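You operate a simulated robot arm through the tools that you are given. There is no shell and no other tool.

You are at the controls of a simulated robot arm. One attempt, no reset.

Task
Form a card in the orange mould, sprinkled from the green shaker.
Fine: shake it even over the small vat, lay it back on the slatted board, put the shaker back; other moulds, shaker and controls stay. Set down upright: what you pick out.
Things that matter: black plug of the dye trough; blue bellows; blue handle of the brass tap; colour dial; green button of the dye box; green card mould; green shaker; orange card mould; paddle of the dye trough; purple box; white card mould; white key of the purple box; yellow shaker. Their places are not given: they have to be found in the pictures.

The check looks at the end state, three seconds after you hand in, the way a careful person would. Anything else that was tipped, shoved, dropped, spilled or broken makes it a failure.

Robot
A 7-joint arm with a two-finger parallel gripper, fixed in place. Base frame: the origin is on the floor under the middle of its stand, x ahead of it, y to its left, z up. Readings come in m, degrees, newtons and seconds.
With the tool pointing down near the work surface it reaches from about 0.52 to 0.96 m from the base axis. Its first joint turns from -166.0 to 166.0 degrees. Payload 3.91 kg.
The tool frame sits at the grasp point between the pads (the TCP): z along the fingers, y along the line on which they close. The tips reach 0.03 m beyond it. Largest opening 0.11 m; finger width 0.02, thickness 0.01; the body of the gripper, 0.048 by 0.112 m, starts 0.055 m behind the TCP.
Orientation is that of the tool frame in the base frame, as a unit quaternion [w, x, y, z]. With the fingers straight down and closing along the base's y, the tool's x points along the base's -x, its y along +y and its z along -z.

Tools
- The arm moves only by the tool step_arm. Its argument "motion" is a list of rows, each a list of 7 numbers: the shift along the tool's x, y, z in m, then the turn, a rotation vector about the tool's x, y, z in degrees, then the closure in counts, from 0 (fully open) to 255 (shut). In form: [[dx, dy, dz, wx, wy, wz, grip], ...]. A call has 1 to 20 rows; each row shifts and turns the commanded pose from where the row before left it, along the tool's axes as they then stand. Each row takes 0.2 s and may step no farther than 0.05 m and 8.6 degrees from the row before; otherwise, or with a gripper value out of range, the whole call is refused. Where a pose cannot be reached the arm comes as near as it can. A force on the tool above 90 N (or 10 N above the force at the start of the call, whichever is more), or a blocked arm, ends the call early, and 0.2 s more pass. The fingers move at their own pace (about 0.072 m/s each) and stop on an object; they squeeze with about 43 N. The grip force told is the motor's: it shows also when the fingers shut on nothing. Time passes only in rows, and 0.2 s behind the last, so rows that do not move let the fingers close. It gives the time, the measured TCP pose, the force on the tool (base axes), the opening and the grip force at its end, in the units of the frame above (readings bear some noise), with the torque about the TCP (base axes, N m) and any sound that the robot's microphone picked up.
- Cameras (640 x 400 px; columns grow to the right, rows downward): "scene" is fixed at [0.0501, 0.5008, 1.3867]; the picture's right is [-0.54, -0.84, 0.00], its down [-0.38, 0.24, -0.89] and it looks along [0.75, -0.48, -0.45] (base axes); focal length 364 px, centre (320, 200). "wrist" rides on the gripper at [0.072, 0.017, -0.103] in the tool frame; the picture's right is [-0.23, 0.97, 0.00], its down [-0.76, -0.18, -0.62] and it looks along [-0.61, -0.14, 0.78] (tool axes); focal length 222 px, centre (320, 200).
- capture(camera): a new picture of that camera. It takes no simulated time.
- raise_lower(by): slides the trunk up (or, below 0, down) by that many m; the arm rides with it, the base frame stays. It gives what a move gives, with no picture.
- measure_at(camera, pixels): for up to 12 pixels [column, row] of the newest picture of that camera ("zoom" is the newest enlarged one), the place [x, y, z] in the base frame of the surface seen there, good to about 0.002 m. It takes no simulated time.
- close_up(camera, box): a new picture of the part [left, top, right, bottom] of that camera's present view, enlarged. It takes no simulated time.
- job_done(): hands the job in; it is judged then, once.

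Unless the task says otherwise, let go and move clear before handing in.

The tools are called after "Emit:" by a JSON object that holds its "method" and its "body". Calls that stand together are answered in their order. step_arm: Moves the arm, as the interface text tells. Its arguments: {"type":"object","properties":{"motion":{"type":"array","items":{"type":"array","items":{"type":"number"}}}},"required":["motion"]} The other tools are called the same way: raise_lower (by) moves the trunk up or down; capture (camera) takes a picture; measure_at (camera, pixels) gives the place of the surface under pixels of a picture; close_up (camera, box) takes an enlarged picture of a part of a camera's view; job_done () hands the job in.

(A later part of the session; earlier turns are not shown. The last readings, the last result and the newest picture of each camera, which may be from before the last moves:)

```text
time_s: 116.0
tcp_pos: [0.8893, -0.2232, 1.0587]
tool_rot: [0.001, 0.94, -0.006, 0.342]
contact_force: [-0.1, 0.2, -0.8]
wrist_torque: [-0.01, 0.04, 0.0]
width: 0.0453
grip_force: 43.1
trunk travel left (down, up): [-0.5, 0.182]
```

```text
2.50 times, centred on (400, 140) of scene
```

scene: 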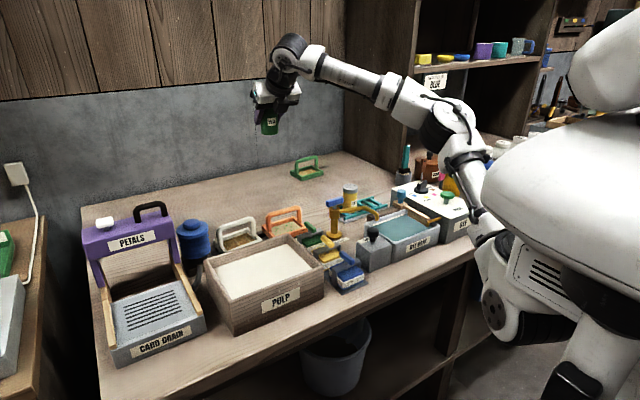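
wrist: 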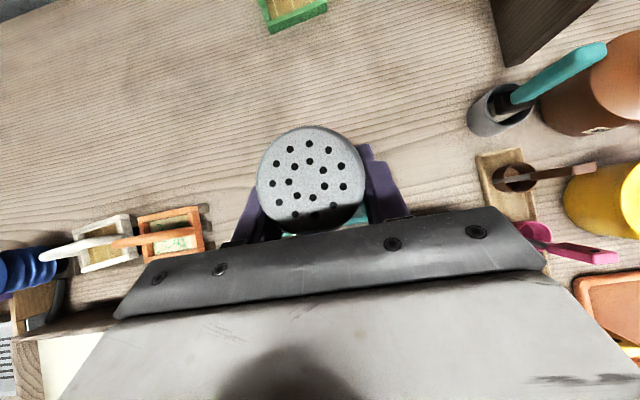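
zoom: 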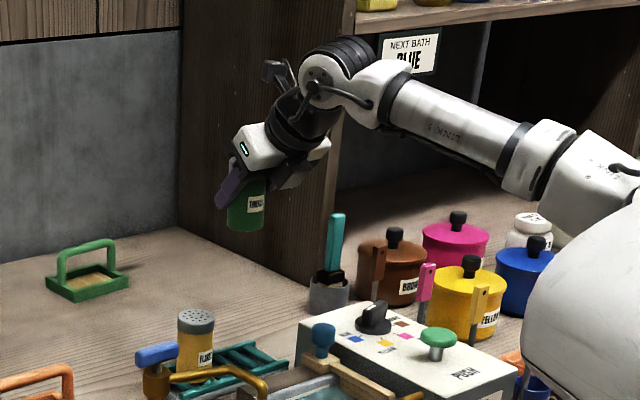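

Emit:
{"method": "measure_at", "body": {"camera": "wrist", "pixels": [[312, 165], [312, 130], [312, 195], [265, 180], [358, 175]]}}

Emit:
{"method": "step_arm", "body": {"motion": [[-0.0096, 0, 0.0119, 0, 0, 0, 255], [-0.0129, 0, 0.0153, 0, 0, 0, 255], [-0.0129, 0, 0.0153, 0, 0, 0, 255], [-0.0129, 0, 0.0153, 0, 0, 0, 255], [-0.0129, 0, 0.0153, 0, 0, 0, 255], [-0.0129, 0, 0.0153, 0, 0, 0, 255], [-0.0096, 0, 0.0115, 0, 0, 0, 255], [-0.0064, 0, 0.0077, 0, 0, 0, 255], [0, 0, 0, 0, 0, 0, 255]]}}

Emit:
{"method": "capture", "body": {"camera": "wrist"}}

Emit:
{"method": "close_up", "body": {"camera": "scene", "box": [336, 160, 416, 210]}}

```text
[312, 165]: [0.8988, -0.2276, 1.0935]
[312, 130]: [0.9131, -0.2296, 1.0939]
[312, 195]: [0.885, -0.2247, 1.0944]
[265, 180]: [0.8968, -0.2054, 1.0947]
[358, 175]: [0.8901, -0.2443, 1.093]
```

```text
time_s: 118.0
tcp_pos: [0.8904, -0.2215, 0.9175]
tool_rot: [0.001, 0.94, -0.008, 0.342]
contact_force: [0.7, -0.5, -0.6]
wrist_torque: [0.04, -0.01, 0.0]
width: 0.045
grip_force: 43.0
trunk travel left (down, up): [-0.5, 0.182]
```

```text
taken
```

wrist: 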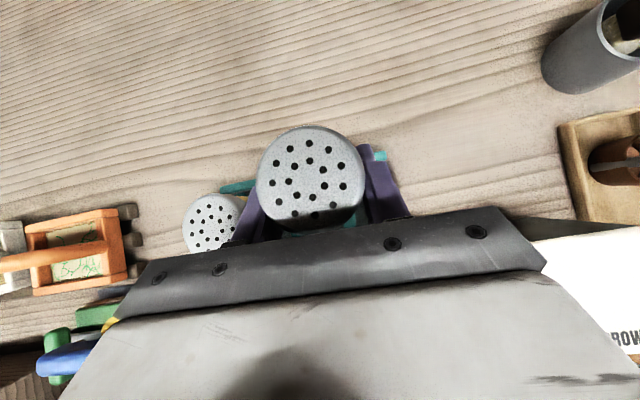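

```text
8.00 times, centred on (376, 185) of scene
```

zoom: 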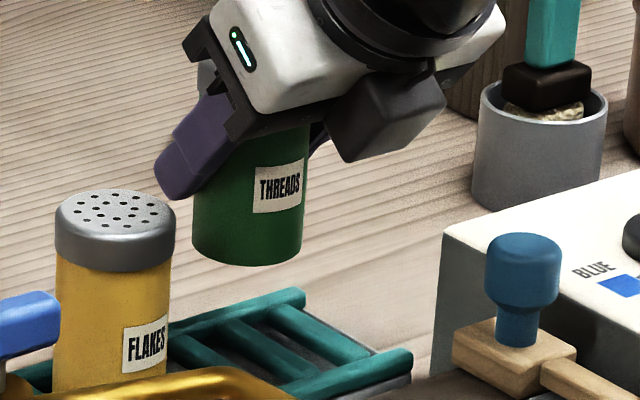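

The shaker hangs upright over its slot at TCP (0.8904,-0.2215,0.9175). Lowering the rest slowly with a 1.5 mm y correction.

Emit:
{"method": "step_arm", "body": {"motion": [[-0.0077, 0.0015, 0.0092, 0, 0, 0, 255], [-0.0077, 0, 0.0092, 0, 0, 0, 255], [-0.0058, 0, 0.0069, 0, 0, 0, 255], [-0.0032, 0, 0.0038, 0, 0, 0, 255], [0, 0, 0, 0, 0, 0, 255]]}}

Emit:
{"method": "close_up", "body": {"camera": "scene", "box": [336, 160, 416, 210]}}

Emit:
{"method": "capture", "body": {"camera": "wrist"}}

```text
time_s: 119.2
tcp_pos: [0.8913, -0.2223, 0.8795]
tool_rot: [0.001, 0.939, -0.006, 0.343]
contact_force: [0.1, 0.2, -0.8]
wrist_torque: [0.03, 0.05, 0.03]
width: 0.045
grip_force: 43.2
trunk travel left (down, up): [-0.5, 0.182]
```

```text
8.00 times, centred on (376, 185) of scene
```

zoom: 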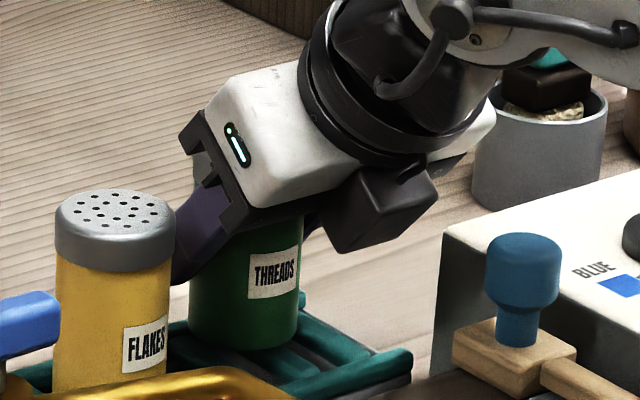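

```text
taken
```

wrist: 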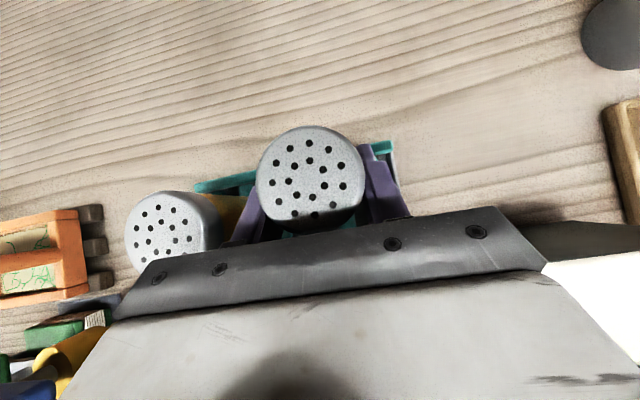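

Emit:
{"method": "step_arm", "body": {"motion": [[-0.0019, 0, 0.0023, 0, 0, 0, 255], [-0.0013, 0, 0.0015, 0, 0, 0, 255], [-0.0008, 0, 0.001, 0, 0, 0, 255], [0, 0, 0, 0, 0, 0, 255]]}}

Emit:
{"method": "capture", "body": {"camera": "wrist"}}

Emit:
{"method": "measure_at", "body": {"camera": "wrist", "pixels": [[312, 165], [312, 132], [312, 195], [265, 180], [356, 175]]}}

Emit:
{"method": "close_up", "body": {"camera": "scene", "box": [346, 185, 394, 215]}}

```text
time_s: 120.2
tcp_pos: [0.893, -0.2236, 0.8738]
tool_rot: [0.001, 0.94, -0.007, 0.342]
contact_force: [0.1, 0.2, -0.5]
wrist_torque: [-0.01, 0.0, -0.01]
width: 0.0448
grip_force: 42.8
trunk travel left (down, up): [-0.5, 0.182]
```

```text
taken
```

wrist: 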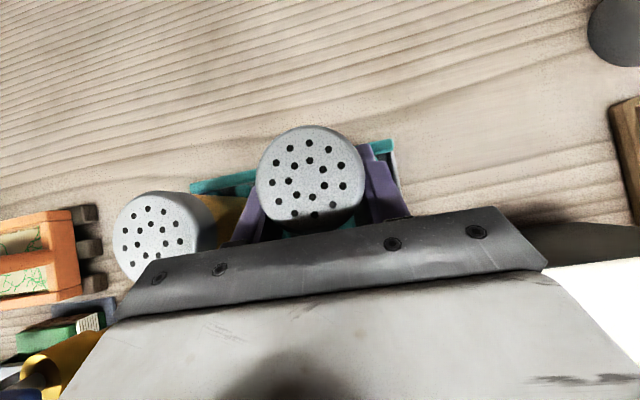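

```text
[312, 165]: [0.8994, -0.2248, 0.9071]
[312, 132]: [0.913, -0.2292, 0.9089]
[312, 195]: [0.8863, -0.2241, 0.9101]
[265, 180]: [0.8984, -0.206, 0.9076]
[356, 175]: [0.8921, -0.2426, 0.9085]
```

```text
13.33 times, centred on (370, 200) of scene
```

zoom: 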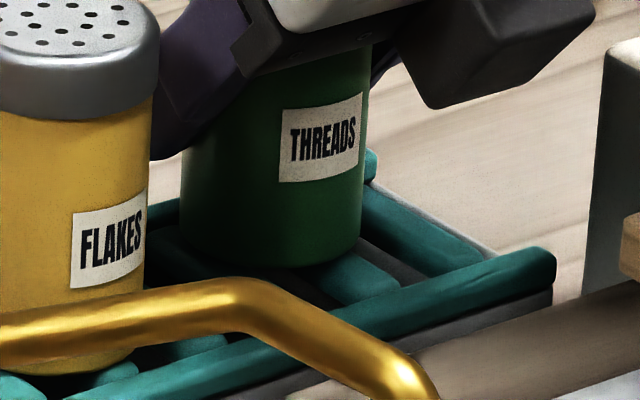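

The cap top is at z≈0.908, within a millimetre of its original 0.9075. One last millimetre down, then a slow release.

Emit:
{"method": "step_arm", "body": {"motion": [[-0.0008, 0, 0.001, 0, 0, 0, 255], [-0.0003, 0, 0.0004, 0, 0, 0, 255], [0, 0, 0, 0, 0, 0, 255], [0, 0, 0, 0, 0, 0, 150], [0, 0, 0, 0, 0, 0, 145], [0, 0, 0, 0, 0, 0, 140], [0, 0, 0, 0, 0, 0, 130], [0, 0, 0, 0, 0, 0, 120], [0, 0, 0, 0, 0, 0, 120]]}}

Emit:
{"method": "capture", "body": {"camera": "wrist"}}

Emit:
{"method": "measure_at", "body": {"camera": "wrist", "pixels": [[312, 165], [312, 132], [312, 195], [265, 180], [356, 175]]}}

Emit:
{"method": "close_up", "body": {"camera": "scene", "box": [346, 170, 410, 210]}}

```text
time_s: 122.2
tcp_pos: [0.8936, -0.2224, 0.8723]
tool_rot: [0.001, 0.94, -0.006, 0.342]
contact_force: [-0.7, 0.1, 1.1]
wrist_torque: [-0.03, -0.03, 0.02]
width: 0.0585
grip_force: 0.0
trunk travel left (down, up): [-0.5, 0.182]
```

```text
taken
```

wrist: 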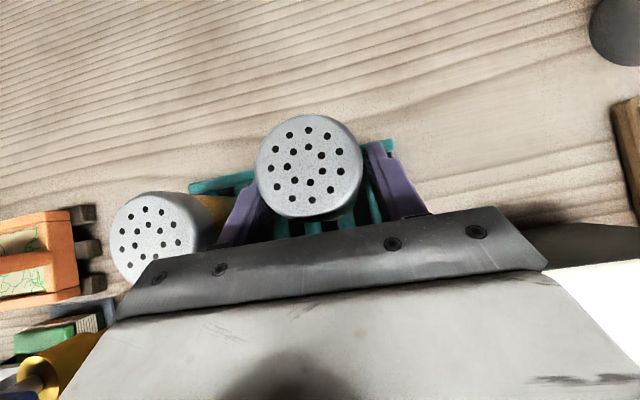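

```text
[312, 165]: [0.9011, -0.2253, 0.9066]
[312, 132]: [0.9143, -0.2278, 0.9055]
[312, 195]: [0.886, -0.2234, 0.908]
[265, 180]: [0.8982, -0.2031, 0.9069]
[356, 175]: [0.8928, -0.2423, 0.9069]
```

```text
10.00 times, centred on (378, 190) of scene
```

zoom: 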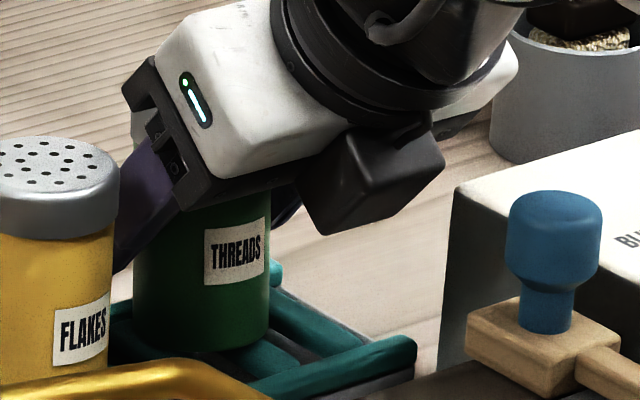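

After release the cap seems to have moved a few mm forward in the image (centre now ≈(309,165)). I'll look closely to confirm it's standing upright in the rack.

Emit:
{"method": "close_up", "body": {"camera": "wrist", "box": [230, 100, 390, 250]}}

Emit:
{"method": "measure_at", "body": {"camera": "zoom", "pixels": [[110, 270], [505, 270], [320, 70], [320, 440], [300, 250], [200, 130], [430, 130], [200, 400], [430, 400]]}}

```text
2.67 times, centred on (310, 175) of wrist
```

zoom: 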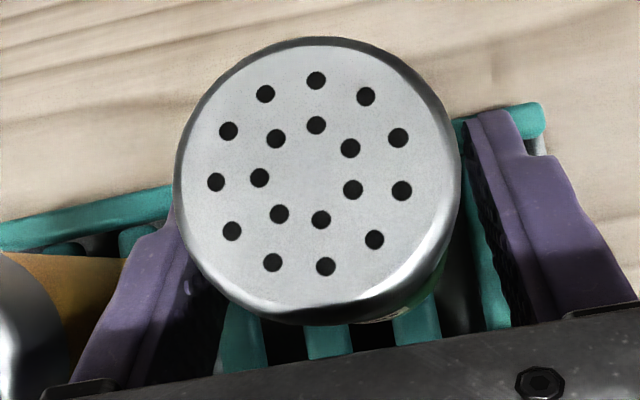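

```text
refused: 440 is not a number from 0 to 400
```

Emit:
{"method": "measure_at", "body": {"camera": "zoom", "pixels": [[200, 180], [435, 180], [320, 60], [320, 290], [315, 180], [230, 90], [400, 90], [240, 270], [400, 260], [320, 100], [320, 250]]}}

Emit:
{"method": "close_up", "body": {"camera": "scene", "box": [340, 180, 404, 220]}}

```text
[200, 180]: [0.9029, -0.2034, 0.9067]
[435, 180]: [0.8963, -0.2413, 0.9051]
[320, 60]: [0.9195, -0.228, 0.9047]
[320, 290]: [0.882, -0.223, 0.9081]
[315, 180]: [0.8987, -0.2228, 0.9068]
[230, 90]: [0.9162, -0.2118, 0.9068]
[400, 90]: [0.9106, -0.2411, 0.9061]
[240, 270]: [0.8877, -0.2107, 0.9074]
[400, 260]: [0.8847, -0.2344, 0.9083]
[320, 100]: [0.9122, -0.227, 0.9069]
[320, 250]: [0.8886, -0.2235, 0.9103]
```

```text
10.00 times, centred on (372, 200) of scene
```

zoom: 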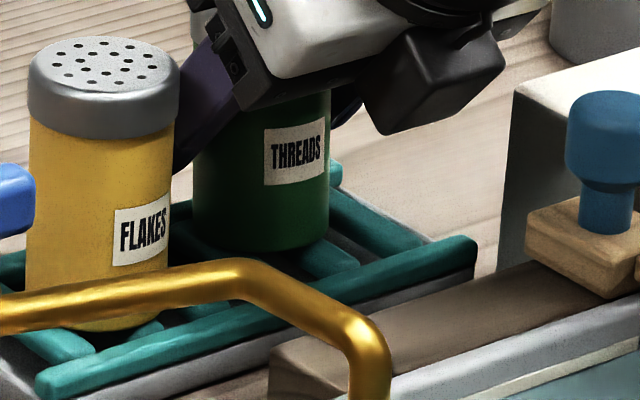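

The cap reads about 9 mm forward of its original spot with a slight forward lean (z .9085 → .906). I'll let it settle without moving and measure again.

Emit:
{"method": "step_arm", "body": {"motion": [[0, 0, 0, 0, 0, 0, 120], [0, 0, 0, 0, 0, 0, 120], [0, 0, 0, 0, 0, 0, 120], [0, 0, 0, 0, 0, 0, 120]]}}

Emit:
{"method": "close_up", "body": {"camera": "wrist", "box": [230, 100, 390, 200]}}

Emit:
{"method": "measure_at", "body": {"camera": "zoom", "pixels": [[130, 270], [495, 270], [320, 70], [315, 260], [200, 130], [430, 130], [210, 370], [400, 370], [320, 150], [320, 380], [320, 200]]}}

```text
time_s: 123.2
tcp_pos: [0.8915, -0.2225, 0.8721]
tool_rot: [0.002, 0.94, -0.007, 0.342]
contact_force: [0.4, 0.0, 0.1]
wrist_torque: [0.01, 0.01, 0.01]
width: 0.0584
grip_force: 0.0
trunk travel left (down, up): [-0.5, 0.182]
```

```text
4.00 times, centred on (310, 150) of wrist
```

zoom: 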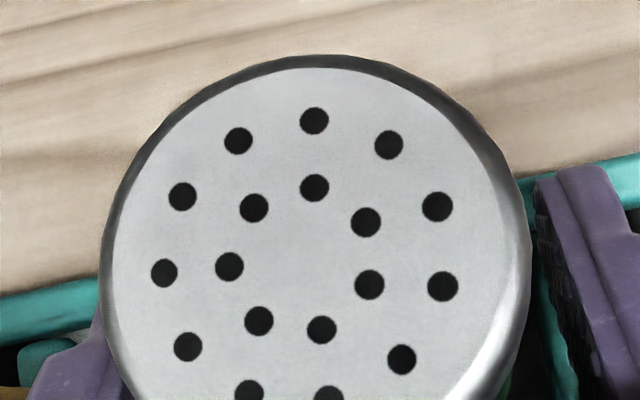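

```text
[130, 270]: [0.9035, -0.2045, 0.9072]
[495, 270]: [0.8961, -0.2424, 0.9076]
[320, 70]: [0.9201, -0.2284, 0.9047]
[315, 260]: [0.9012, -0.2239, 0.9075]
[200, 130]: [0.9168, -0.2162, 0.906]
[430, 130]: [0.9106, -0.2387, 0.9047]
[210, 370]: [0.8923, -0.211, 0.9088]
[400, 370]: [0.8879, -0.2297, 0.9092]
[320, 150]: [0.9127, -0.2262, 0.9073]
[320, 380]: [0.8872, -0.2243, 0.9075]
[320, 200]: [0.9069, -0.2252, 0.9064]
```

The reading stays the same (static). I'll withdraw the hand straight up a little and look at the shaker's stance without the fingers around it.

Emit:
{"method": "step_arm", "body": {"motion": [[0.0032, 0, -0.0038, 0, 0, 0, 120], [0.0064, 0, -0.0077, 0, 0, 0, 120], [0.0064, 0, -0.0077, 0, 0, 0, 120], [0, 0, 0, 0, 0, 0, 120]]}}

Emit:
{"method": "capture", "body": {"camera": "wrist"}}

Emit:
{"method": "close_up", "body": {"camera": "scene", "box": [340, 170, 404, 210]}}

```text
time_s: 124.2
tcp_pos: [0.8918, -0.2244, 0.8968]
tool_rot: [0.001, 0.94, -0.008, 0.341]
contact_force: [0.8, -0.2, -0.8]
wrist_torque: [-0.03, -0.03, 0.02]
width: 0.0585
grip_force: 0.1
trunk travel left (down, up): [-0.5, 0.182]
```

```text
taken
```

wrist: 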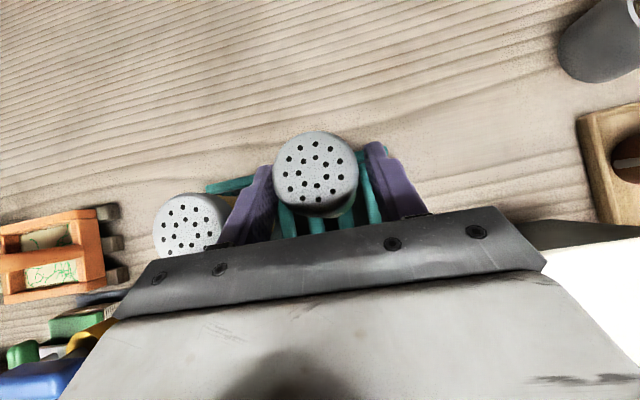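

```text
10.00 times, centred on (372, 190) of scene
```

zoom: 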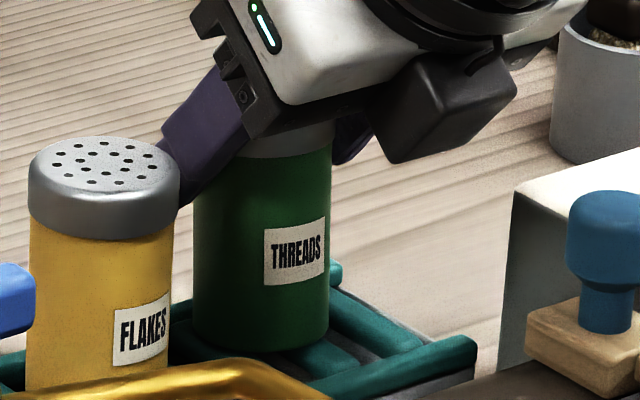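

No contact. Continuing straight up to clear the cap fully.

Emit:
{"method": "step_arm", "body": {"motion": [[0.0096, 0, -0.0115, 0, 0, 0, 120], [0.0129, 0, -0.0153, 0, 0, 0, 120], [0.0129, 0, -0.0153, 0, 0, 0, 120], [0.0129, 0, -0.0153, 0, 0, 0, 120], [0.0129, 0, -0.0153, 0, 0, 0, 120], [0.0129, 0, -0.0153, 0, 0, 0, 120], [0.0129, 0, -0.0153, 0, 0, 0, 120], [0, 0, 0, 0, 0, 0, 120]]}}

Emit:
{"method": "close_up", "body": {"camera": "wrist", "box": [260, 150, 420, 250]}}

Emit:
{"method": "close_up", "body": {"camera": "scene", "box": [332, 174, 396, 214]}}

```text
time_s: 126.0
tcp_pos: [0.89, -0.2257, 1.0327]
tool_rot: [0.002, 0.939, -0.007, 0.343]
contact_force: [-1.0, 0.1, 0.7]
wrist_torque: [0.01, -0.02, 0.0]
width: 0.058
grip_force: 0.1
trunk travel left (down, up): [-0.5, 0.182]
```

```text
4.00 times, centred on (340, 200) of wrist
```

zoom: 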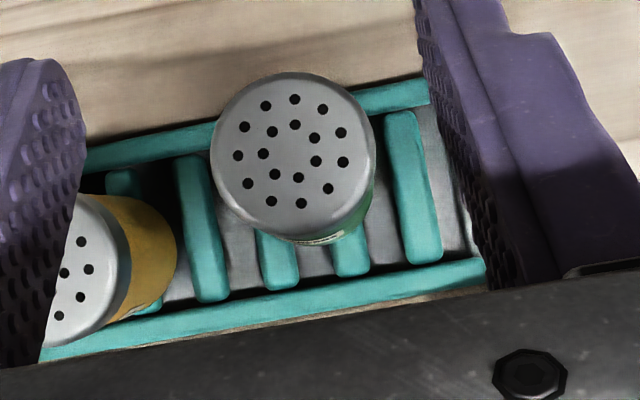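

```text
10.00 times, centred on (364, 194) of scene
```

zoom: 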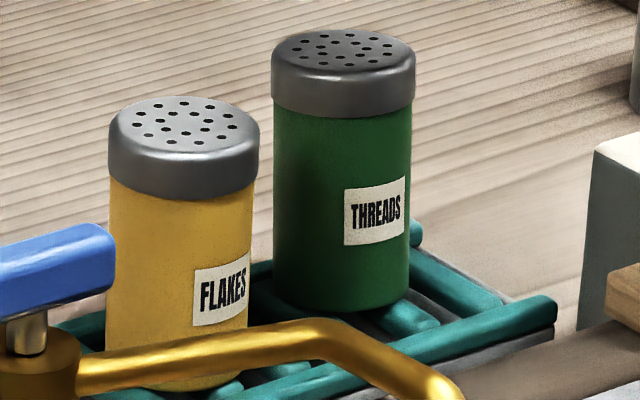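

The hand is clear. The green cap's ellipse looks flatter than the yellow's, suggesting a slight lean away from the camera. I'll measure the body and cap to quantify it.

Emit:
{"method": "measure_at", "body": {"camera": "zoom", "pixels": [[335, 130], [335, 180], [335, 230], [335, 280], [335, 300], [345, 35], [345, 65], [290, 50], [400, 50], [185, 105], [185, 145], [180, 250]]}}

Emit:
{"method": "capture", "body": {"camera": "wrist"}}

```text
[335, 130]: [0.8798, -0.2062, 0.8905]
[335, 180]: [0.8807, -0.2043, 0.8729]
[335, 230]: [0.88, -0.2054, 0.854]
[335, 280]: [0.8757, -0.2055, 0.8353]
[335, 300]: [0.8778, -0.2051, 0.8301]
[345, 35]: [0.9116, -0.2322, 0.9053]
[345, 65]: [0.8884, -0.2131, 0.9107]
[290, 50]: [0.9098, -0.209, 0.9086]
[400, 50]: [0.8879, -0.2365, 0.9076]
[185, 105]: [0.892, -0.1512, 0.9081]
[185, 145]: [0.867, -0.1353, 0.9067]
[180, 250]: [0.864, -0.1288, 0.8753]
```

```text
taken
```

wrist: 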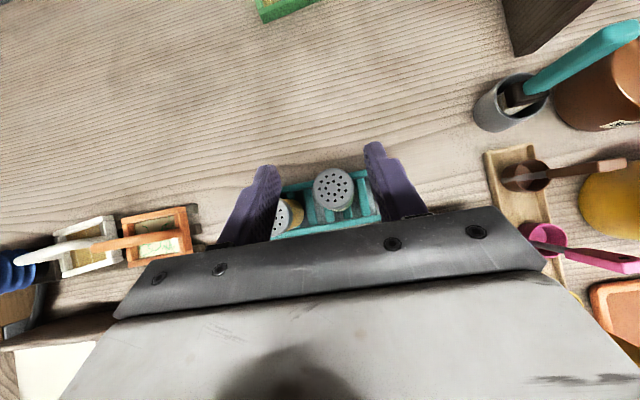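

The shaker appears to lean ~4–5° toward +x. I'll measure the rack's bars and rails to see how its base is seated.

Emit:
{"method": "close_up", "body": {"camera": "wrist", "box": [264, 160, 400, 245]}}

Emit:
{"method": "measure_at", "body": {"camera": "zoom", "pixels": [[220, 190], [210, 250], [305, 330], [390, 310], [475, 200], [490, 290], [150, 120], [440, 70], [250, 340], [500, 330], [350, 300], [260, 260]]}}

```text
4.71 times, centred on (332, 202) of wrist
```

zoom: 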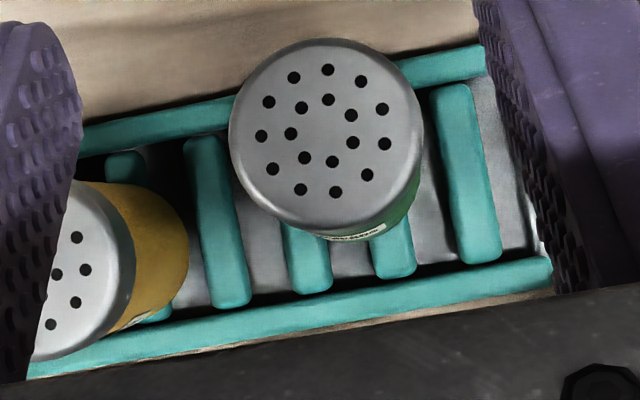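

```text
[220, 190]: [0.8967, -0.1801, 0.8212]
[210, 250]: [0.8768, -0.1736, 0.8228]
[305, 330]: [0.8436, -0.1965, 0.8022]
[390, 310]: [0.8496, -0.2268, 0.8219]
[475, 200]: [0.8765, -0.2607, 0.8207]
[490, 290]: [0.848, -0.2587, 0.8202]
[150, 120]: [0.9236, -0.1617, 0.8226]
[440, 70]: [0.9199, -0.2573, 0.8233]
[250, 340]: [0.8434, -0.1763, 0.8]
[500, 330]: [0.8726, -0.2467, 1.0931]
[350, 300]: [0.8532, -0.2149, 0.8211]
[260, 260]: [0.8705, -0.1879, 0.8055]
```

Emit:
{"method": "measure_at", "body": {"camera": "zoom", "pixels": [[325, 50], [325, 205], [245, 130], [410, 130], [325, 130], [270, 70], [385, 70], [265, 185], [390, 185], [300, 110], [350, 150], [330, 180]]}}

Emit:
{"method": "measure_at", "body": {"camera": "wrist", "pixels": [[334, 172], [334, 204], [316, 188], [350, 188], [333, 188], [322, 176], [345, 176], [322, 200], [345, 200], [328, 184], [338, 192]]}}

```text
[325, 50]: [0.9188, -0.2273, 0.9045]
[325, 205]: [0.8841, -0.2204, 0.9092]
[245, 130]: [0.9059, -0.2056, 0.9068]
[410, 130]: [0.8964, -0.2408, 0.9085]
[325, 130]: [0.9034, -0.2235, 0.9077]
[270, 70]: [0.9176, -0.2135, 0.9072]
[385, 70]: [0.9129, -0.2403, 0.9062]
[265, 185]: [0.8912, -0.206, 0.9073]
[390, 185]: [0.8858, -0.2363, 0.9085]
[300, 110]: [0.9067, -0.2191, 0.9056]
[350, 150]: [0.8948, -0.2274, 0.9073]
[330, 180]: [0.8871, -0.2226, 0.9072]
```

```text
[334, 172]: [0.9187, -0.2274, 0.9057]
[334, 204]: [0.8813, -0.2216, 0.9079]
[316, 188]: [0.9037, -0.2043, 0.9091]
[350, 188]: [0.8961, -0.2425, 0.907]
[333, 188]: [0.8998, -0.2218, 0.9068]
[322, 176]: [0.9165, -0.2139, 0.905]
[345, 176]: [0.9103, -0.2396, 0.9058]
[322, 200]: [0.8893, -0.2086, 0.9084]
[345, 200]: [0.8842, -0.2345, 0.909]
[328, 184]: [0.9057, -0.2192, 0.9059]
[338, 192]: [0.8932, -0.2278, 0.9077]
```

Plane fit shows a lean of about 4–5° toward +x with the cap centre at (0.901,-0.2235). I'll zoom hard on the base from the scene camera.

Emit:
{"method": "close_up", "body": {"camera": "scene", "box": [352, 190, 384, 210]}}

Emit:
{"method": "close_up", "body": {"camera": "scene", "box": [338, 170, 386, 210]}}

```text
16.00 times, centred on (368, 200) of scene
```

zoom: 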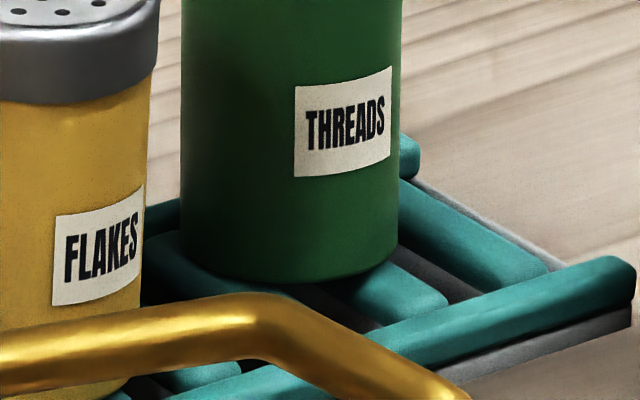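

```text
10.00 times, centred on (362, 190) of scene
```

zoom: 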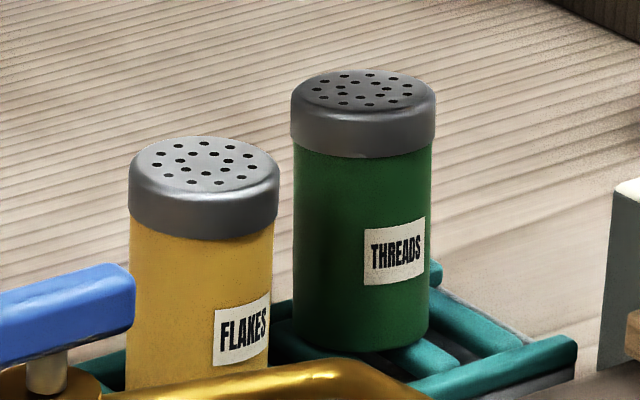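

The base seems to have been set ~4 mm too far back, so its rear edge slipped off the bars' rounded ends against the back rail (x≈0.921). I'll regrip it, correct the lean, and place it ~6 mm nearer the rack's centre line. Descending again first.

Emit:
{"method": "step_arm", "body": {"motion": [[-0.0115, 0, 0.0164, 0, 0, 0, 120], [-0.0125, 0, 0.0157, 0, 0, 0, 120], [-0.0125, 0, 0.0157, 0, 0, 0, 120], [-0.0125, 0, 0.0157, 0, 0, 0, 120], [-0.0125, 0, 0.0157, 0, 0, 0, 120], [0, 0, 0, 0, 0, 0, 120]]}}

Emit:
{"method": "capture", "body": {"camera": "wrist"}}

Emit:
{"method": "measure_at", "body": {"camera": "wrist", "pixels": [[325, 165], [290, 180], [358, 175], [262, 178], [385, 160]]}}

```text
time_s: 127.4
tcp_pos: [0.8966, -0.223, 0.9329]
tool_rot: [0.001, 0.94, -0.006, 0.342]
contact_force: [-1.5, 0.5, 0.1]
wrist_torque: [0.01, 0.01, 0.01]
width: 0.0583
grip_force: 0.1
trunk travel left (down, up): [-0.5, 0.182]
```

```text
taken
```

wrist: 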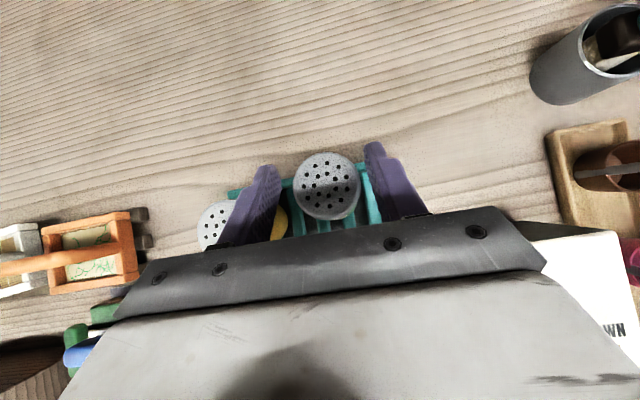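

```text
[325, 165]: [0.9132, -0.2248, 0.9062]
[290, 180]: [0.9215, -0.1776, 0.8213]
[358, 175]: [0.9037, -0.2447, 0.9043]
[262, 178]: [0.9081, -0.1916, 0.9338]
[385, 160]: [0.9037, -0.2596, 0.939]
```

Aligned around the shaker. Descending the final 6 cm and closing gently.

Emit:
{"method": "step_arm", "body": {"motion": [[-0.0098, 0, 0.0117, 0, 0, 0, 120], [-0.0098, 0, 0.0117, 0, 0, 0, 120], [-0.0098, 0, 0.0117, 0, 0, 0, 120], [-0.0094, 0, 0.0112, 0, 0, 0, 120], [0, 0, 0, 0, 0, 0, 120], [0, 0, 0, 0, 0, 0, 140], [0, 0, 0, 0, 0, 0, 150], [0, 0, 0, 0, 0, 0, 160], [0, 0, 0, 0, 0, 0, 200], [0, 0, 0, 0, 0, 0, 255], [0, 0, 0, 0, 0, 0, 255], [0, 0, 0, 0, 0, 0, 255]]}}

Emit:
{"method": "capture", "body": {"camera": "wrist"}}

Emit:
{"method": "measure_at", "body": {"camera": "wrist", "pixels": [[312, 140], [312, 195], [270, 175], [352, 170], [312, 165], [285, 150], [338, 145], [285, 195], [338, 195], [312, 150], [312, 185]]}}

```text
time_s: 130.0
tcp_pos: [0.8945, -0.2239, 0.872]
tool_rot: [0.001, 0.94, -0.007, 0.342]
contact_force: [0.0, -0.4, -0.7]
wrist_torque: [0.0, 0.0, -0.01]
width: 0.0447
grip_force: 43.4
trunk travel left (down, up): [-0.5, 0.182]
```

```text
taken
```

wrist: 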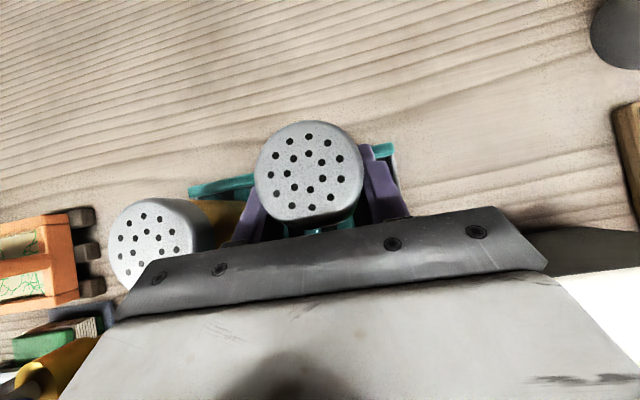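

```text
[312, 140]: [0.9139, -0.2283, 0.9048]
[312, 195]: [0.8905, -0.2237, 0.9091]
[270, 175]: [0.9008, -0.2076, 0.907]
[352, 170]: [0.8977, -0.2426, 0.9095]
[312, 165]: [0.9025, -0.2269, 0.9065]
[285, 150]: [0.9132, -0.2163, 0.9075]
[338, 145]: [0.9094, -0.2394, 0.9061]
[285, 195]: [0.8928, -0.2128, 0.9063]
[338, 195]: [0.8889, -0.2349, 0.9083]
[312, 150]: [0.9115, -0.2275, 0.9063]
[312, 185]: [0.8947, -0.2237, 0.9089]
```

Regripped (44.7 mm). I'll lift 1.5 cm, rotate +4.5° about the tool's y to cancel the lean, shift ~1 cm toward -x, and re-measure.

Emit:
{"method": "step_arm", "body": {"motion": [[0.0026, 0, -0.0031, 0, 0, 0, 255], [0.0035, 0, -0.0042, 0, 0, 0, 255], [0.0035, 0, -0.0042, 0, 0, 0, 255], [0, 0, 0, 0, 2.3, 0, 255], [0, 0, 0, 0, 2.2, 0, 255], [-0.0037, 0, -0.0037, 0, 0, 0, 255], [-0.0038, 0, -0.0037, 0, 0, 0, 255], [0, 0, 0, 0, 0, 0, 255]]}}

Emit:
{"method": "capture", "body": {"camera": "wrist"}}

Emit:
{"method": "measure_at", "body": {"camera": "wrist", "pixels": [[312, 140], [312, 195], [270, 175], [352, 170], [312, 165], [285, 150], [338, 145], [285, 195], [338, 195], [312, 150], [312, 185]]}}

Emit:
{"method": "close_up", "body": {"camera": "scene", "box": [336, 172, 400, 212]}}

```text
time_s: 131.8
tcp_pos: [0.8861, -0.223, 0.8883]
tool_rot: [0.002, 0.925, -0.008, 0.379]
contact_force: [0.5, 0.2, -0.7]
wrist_torque: [-0.03, -0.03, -0.02]
width: 0.0445
grip_force: 42.5
trunk travel left (down, up): [-0.5, 0.182]
```

```text
taken
```

wrist: 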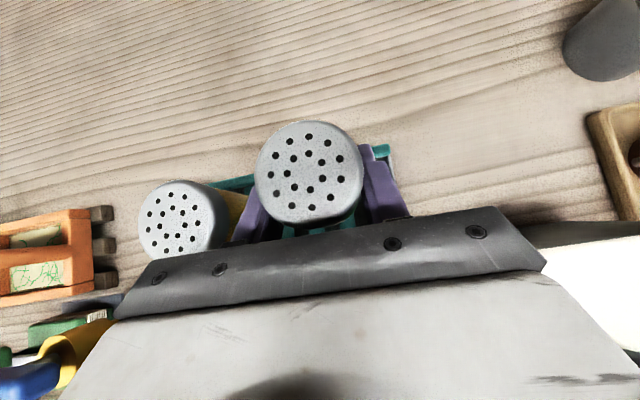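

```text
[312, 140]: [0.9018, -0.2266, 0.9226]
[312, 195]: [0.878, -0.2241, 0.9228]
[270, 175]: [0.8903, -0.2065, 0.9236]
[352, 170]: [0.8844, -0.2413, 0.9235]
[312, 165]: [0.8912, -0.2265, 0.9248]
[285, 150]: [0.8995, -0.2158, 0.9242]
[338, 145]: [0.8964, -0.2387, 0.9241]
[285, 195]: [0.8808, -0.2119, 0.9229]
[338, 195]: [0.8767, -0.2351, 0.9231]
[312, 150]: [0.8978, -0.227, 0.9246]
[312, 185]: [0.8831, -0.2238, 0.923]
```

```text
10.00 times, centred on (368, 192) of scene
```

zoom: 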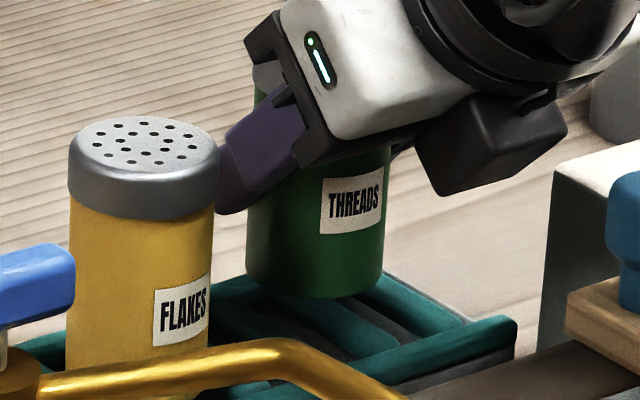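

Now nearly upright (maybe 1–2° over-corrected), cap centre ≈ (0.888,-0.2245,0.9236). I'll take back 1.5°, shift 2 mm more to -x, and lower 1.4 cm.

Emit:
{"method": "step_arm", "body": {"motion": [[0, 0, 0, 0, -1.5, 0, 255], [-0.00275, 0, 0.0022, 0, 0, 0, 255], [-0.00275, 0, 0.0022, 0, 0, 0, 255], [-0.00275, 0, 0.0022, 0, 0, 0, 255], [-0.00275, 0, 0.0022, 0, 0, 0, 255], [0, 0, 0, 0, 0, 0, 255], [0, 0, 0, 0, 0, 0, 255]]}}

Emit:
{"method": "capture", "body": {"camera": "wrist"}}

Emit:
{"method": "measure_at", "body": {"camera": "wrist", "pixels": [[312, 140], [312, 195], [270, 175], [352, 170], [312, 165], [285, 150], [338, 145], [285, 195], [338, 195], [312, 150], [312, 185]]}}

Emit:
{"method": "close_up", "body": {"camera": "scene", "box": [336, 180, 400, 220]}}

```text
time_s: 133.4
tcp_pos: [0.8822, -0.2217, 0.8732]
tool_rot: [0.001, 0.93, -0.006, 0.366]
contact_force: [0.1, -0.1, -0.1]
wrist_torque: [0.03, 0.02, 0.02]
width: 0.0445
grip_force: 43.1
trunk travel left (down, up): [-0.5, 0.182]
```

```text
taken
```

wrist: 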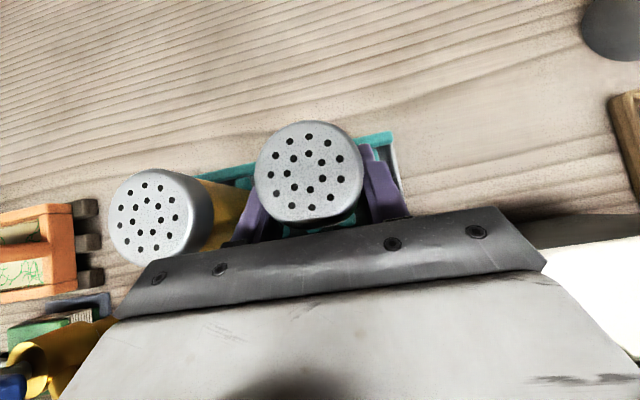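

```text
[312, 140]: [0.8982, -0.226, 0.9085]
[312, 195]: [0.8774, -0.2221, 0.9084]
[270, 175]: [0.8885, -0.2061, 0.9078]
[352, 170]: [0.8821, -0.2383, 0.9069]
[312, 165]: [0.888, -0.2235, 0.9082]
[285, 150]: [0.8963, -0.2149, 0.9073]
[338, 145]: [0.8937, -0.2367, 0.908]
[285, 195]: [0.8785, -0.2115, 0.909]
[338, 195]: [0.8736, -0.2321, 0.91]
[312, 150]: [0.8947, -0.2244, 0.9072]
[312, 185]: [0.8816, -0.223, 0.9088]
```

```text
10.00 times, centred on (368, 200) of scene
```

zoom: 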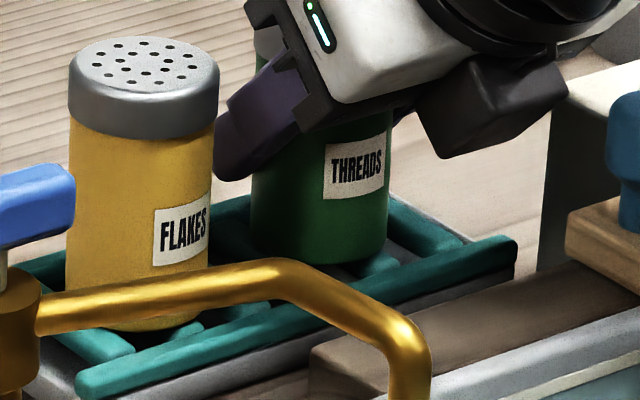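

Cap is at z≈0.908, centre ≈ (0.885,-0.223), level within noise. Releasing gently here (drop under 1 mm).

Emit:
{"method": "step_arm", "body": {"motion": [[-0.0003, 0, 0.0004, 0, 0, 0, 255], [0, 0, 0, 0, 0, 0, 165], [0, 0, 0, 0, 0, 0, 155], [0, 0, 0, 0, 0, 0, 148], [0, 0, 0, 0, 0, 0, 140], [0, 0, 0, 0, 0, 0, 130], [0, 0, 0, 0, 0, 0, 120], [0, 0, 0, 0, 0, 0, 120], [0, 0, 0, 0, 0, 0, 120]]}}

Emit:
{"method": "capture", "body": {"camera": "wrist"}}

Emit:
{"method": "measure_at", "body": {"camera": "wrist", "pixels": [[312, 140], [312, 195], [270, 175], [352, 170], [312, 165], [285, 150], [338, 145], [285, 195], [338, 195], [312, 150], [312, 185]]}}

```text
time_s: 135.4
tcp_pos: [0.8837, -0.2226, 0.8721]
tool_rot: [0.001, 0.93, -0.007, 0.367]
contact_force: [0.1, -0.2, 0.1]
wrist_torque: [0.01, 0.0, -0.02]
width: 0.0581
grip_force: 0.1
trunk travel left (down, up): [-0.5, 0.182]
```

```text
taken
```

wrist: 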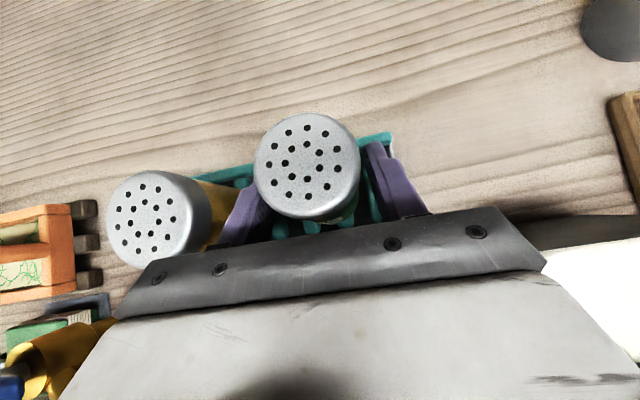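

```text
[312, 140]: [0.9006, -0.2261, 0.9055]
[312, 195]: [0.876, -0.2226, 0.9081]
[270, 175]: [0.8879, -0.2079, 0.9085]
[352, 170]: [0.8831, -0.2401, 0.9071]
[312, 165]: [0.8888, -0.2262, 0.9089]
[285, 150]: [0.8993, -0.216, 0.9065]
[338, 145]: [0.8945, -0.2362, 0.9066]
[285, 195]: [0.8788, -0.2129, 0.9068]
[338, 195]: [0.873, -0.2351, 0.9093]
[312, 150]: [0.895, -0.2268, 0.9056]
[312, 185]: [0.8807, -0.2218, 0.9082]
```

On release the cap moved slightly forward again (row 172→164). I'll compare with the yellow cap in the same view to see whether the lean reading is real.

Emit:
{"method": "close_up", "body": {"camera": "wrist", "box": [100, 100, 260, 200]}}

Emit:
{"method": "measure_at", "body": {"camera": "wrist", "pixels": [[150, 182], [150, 250], [120, 215], [185, 210], [152, 215], [135, 195], [170, 190], [135, 240], [172, 235], [150, 200], [150, 232]]}}

Emit:
{"method": "close_up", "body": {"camera": "scene", "box": [336, 180, 400, 220]}}

```text
4.00 times, centred on (180, 150) of wrist
```

zoom: 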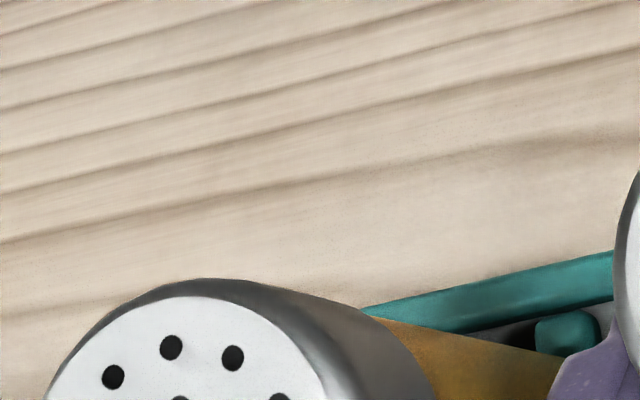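

```text
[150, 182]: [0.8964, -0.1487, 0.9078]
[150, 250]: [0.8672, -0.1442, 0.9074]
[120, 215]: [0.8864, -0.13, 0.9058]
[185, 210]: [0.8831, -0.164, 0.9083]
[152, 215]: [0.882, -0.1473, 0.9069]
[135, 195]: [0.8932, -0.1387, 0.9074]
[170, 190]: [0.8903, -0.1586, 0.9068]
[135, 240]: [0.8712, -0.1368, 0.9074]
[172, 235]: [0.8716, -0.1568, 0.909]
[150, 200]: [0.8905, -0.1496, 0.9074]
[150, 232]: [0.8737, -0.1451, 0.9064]
```

```text
10.00 times, centred on (368, 200) of scene
```

zoom: 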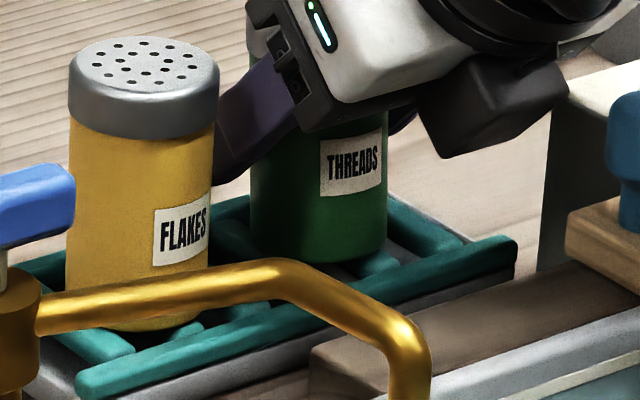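

The yellow cap reads flat, so the green's ~5° lean is real. I'll measure the bars and the base around the shaker to find what it is standing on.

Emit:
{"method": "measure_at", "body": {"camera": "zoom", "pixels": [[300, 262], [330, 258], [365, 250], [265, 245], [380, 268], [360, 275], [420, 230], [450, 245], [400, 210], [225, 215], [240, 250], [470, 265]]}}

Emit:
{"method": "measure_at", "body": {"camera": "wrist", "pixels": [[281, 228], [312, 227], [346, 220], [374, 205], [377, 215], [240, 180], [380, 140], [235, 190]]}}

```text
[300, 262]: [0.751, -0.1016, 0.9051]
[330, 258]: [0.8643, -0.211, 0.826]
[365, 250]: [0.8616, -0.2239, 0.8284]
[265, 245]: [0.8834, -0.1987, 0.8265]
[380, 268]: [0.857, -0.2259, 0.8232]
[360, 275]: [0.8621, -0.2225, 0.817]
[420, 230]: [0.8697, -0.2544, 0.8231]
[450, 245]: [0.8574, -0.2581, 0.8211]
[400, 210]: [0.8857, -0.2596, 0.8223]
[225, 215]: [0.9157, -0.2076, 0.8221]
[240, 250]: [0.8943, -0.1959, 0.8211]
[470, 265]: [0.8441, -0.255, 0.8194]
```

```text
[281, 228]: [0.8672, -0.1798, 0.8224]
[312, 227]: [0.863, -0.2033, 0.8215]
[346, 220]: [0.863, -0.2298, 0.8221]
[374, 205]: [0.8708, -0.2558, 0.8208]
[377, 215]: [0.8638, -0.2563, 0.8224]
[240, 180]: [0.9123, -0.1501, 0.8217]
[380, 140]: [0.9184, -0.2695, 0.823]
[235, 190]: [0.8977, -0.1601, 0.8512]
```

The base stands at about (0.882,-0.222) on the bars, all at z≈0.822. I'll withdraw the hand straight up again and inspect the shaker unobstructed.

Emit:
{"method": "step_arm", "body": {"motion": [[0.0034, 0, -0.0037, 0, 0, 0, 120], [0.0068, 0, -0.0073, 0, 0, 0, 120], [0.0102, 0, -0.011, 0, 0, 0, 120], [0.0137, 0, -0.0146, 0, 0, 0, 120], [0.0137, 0, -0.0146, 0, 0, 0, 120], [0.0137, 0, -0.0146, 0, 0, 0, 120], [0.0137, 0, -0.0146, 0, 0, 0, 120], [0.0137, 0, -0.0146, 0, 0, 0, 120], [0, 0, 0, 0, 0, 0, 120], [0, 0, 0, 0, 0, 0, 120]]}}

Emit:
{"method": "close_up", "body": {"camera": "scene", "box": [336, 172, 400, 212]}}

Emit:
{"method": "close_up", "body": {"camera": "wrist", "box": [260, 150, 420, 250]}}

```text
time_s: 137.6
tcp_pos: [0.8825, -0.2237, 1.0021]
tool_rot: [0.0, 0.931, -0.006, 0.366]
contact_force: [0.3, -0.8, 0.1]
wrist_torque: [0.04, -0.03, 0.0]
width: 0.0583
grip_force: 0.0
trunk travel left (down, up): [-0.5, 0.182]
```

```text
10.00 times, centred on (368, 192) of scene
```

zoom: 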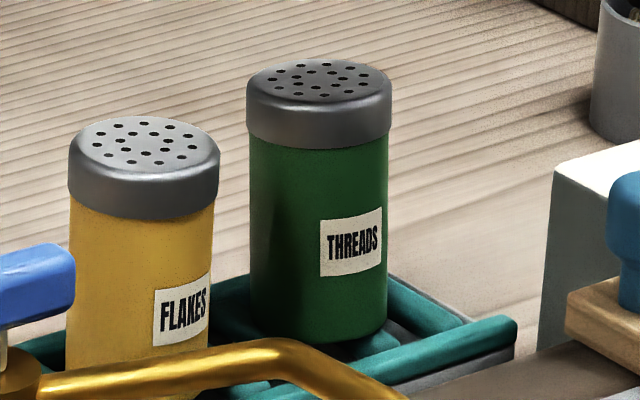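

```text
4.00 times, centred on (340, 200) of wrist
```

zoom: 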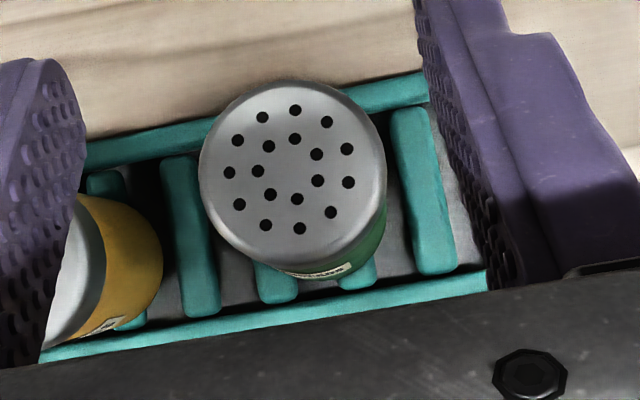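

Emit:
{"method": "measure_at", "body": {"camera": "zoom", "pixels": [[230, 230], [190, 240], [270, 285], [360, 270], [410, 200], [430, 250], [290, 180], [320, 268], [340, 255], [300, 130], [350, 280], [260, 260]]}}

Emit:
{"method": "close_up", "body": {"camera": "scene", "box": [354, 194, 386, 214]}}

```text
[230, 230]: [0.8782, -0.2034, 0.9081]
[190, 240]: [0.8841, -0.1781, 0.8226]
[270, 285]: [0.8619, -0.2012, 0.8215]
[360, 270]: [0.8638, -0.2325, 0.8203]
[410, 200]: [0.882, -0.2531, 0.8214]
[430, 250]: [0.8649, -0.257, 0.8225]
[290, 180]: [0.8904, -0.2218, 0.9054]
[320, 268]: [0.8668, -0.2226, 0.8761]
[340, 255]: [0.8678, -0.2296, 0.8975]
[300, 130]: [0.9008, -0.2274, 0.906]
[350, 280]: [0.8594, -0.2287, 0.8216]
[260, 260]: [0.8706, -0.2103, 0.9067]
```

```text
16.00 times, centred on (370, 204) of scene
```

zoom: 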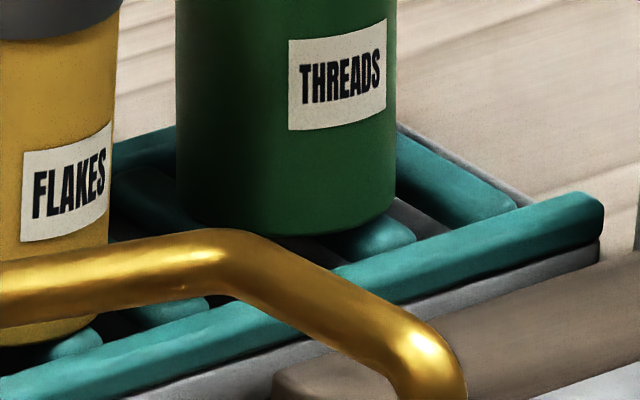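

Emit:
{"method": "close_up", "body": {"camera": "scene", "box": [354, 194, 386, 214]}}

Emit:
{"method": "measure_at", "body": {"camera": "zoom", "pixels": [[290, 232], [290, 225], [240, 228], [200, 212], [340, 225], [380, 208], [370, 235], [330, 245], [400, 225], [290, 150], [200, 150], [375, 150]]}}

```text
16.00 times, centred on (370, 204) of scene
```

zoom: 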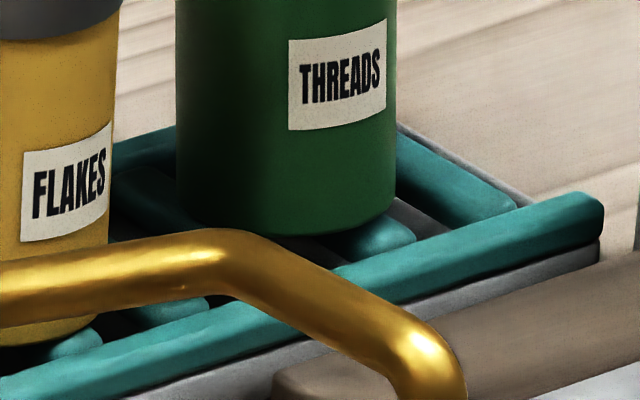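

```text
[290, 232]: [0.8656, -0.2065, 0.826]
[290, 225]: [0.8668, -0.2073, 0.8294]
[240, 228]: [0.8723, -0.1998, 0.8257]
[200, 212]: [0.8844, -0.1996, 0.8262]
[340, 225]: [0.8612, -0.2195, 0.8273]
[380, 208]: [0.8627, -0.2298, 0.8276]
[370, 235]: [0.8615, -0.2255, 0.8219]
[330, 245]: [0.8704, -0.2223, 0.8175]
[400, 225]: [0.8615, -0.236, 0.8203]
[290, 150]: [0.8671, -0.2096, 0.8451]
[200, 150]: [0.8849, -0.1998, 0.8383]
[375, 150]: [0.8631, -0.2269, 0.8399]
```

I'll take an extreme close-up of the shaker's foot from the scene camera to see how it meets the bars, and compare with the yellow one.

Emit:
{"method": "close_up", "body": {"camera": "scene", "box": [358, 199, 378, 211]}}

Emit:
{"method": "close_up", "body": {"camera": "scene", "box": [338, 172, 386, 202]}}

```text
16.00 times, centred on (368, 205) of scene
```

zoom: 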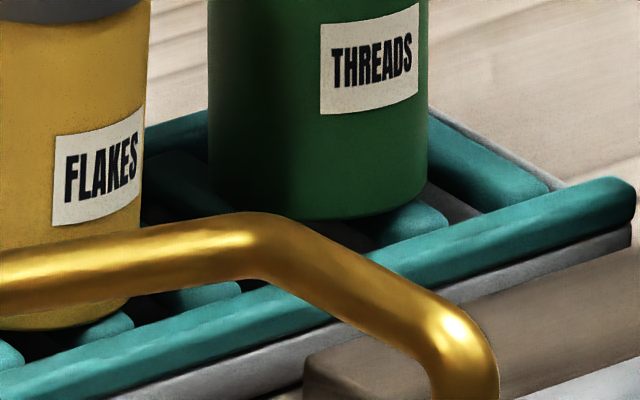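

```text
13.33 times, centred on (362, 187) of scene
```

zoom: 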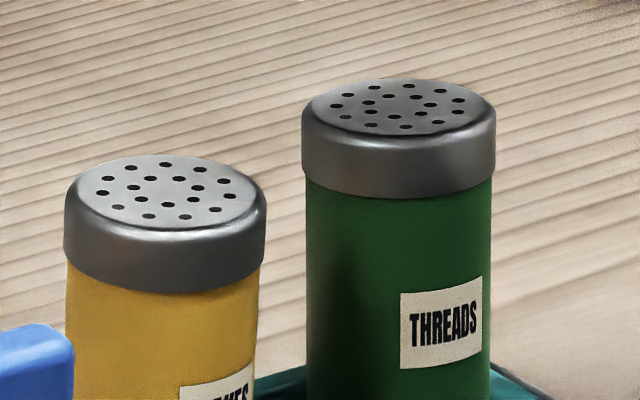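

Emit:
{"method": "close_up", "body": {"camera": "wrist", "box": [308, 196, 372, 236]}}

Emit:
{"method": "measure_at", "body": {"camera": "zoom", "pixels": [[200, 240], [200, 200], [330, 230], [400, 200], [440, 160], [140, 270], [390, 250], [300, 300], [120, 220], [420, 230], [270, 245], [350, 210]]}}

```text
10.00 times, centred on (340, 216) of wrist
```

zoom: 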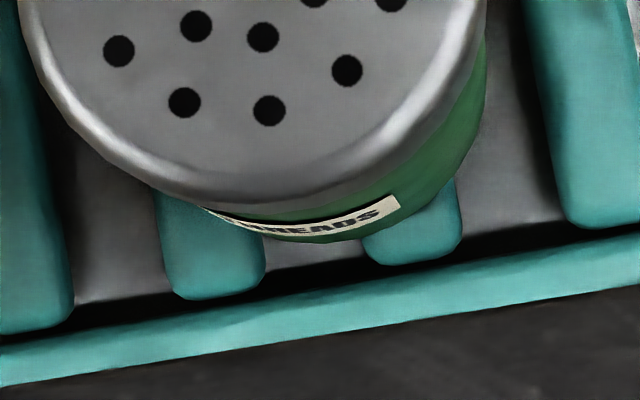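

```text
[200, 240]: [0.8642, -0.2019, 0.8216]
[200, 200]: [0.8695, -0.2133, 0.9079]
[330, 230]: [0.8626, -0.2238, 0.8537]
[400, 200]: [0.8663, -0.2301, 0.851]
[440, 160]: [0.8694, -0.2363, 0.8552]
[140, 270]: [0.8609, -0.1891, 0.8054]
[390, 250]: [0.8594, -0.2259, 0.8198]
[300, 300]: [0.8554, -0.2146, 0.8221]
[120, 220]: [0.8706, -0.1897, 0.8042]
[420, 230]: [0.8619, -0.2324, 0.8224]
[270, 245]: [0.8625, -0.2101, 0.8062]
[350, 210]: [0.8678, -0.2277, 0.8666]
```

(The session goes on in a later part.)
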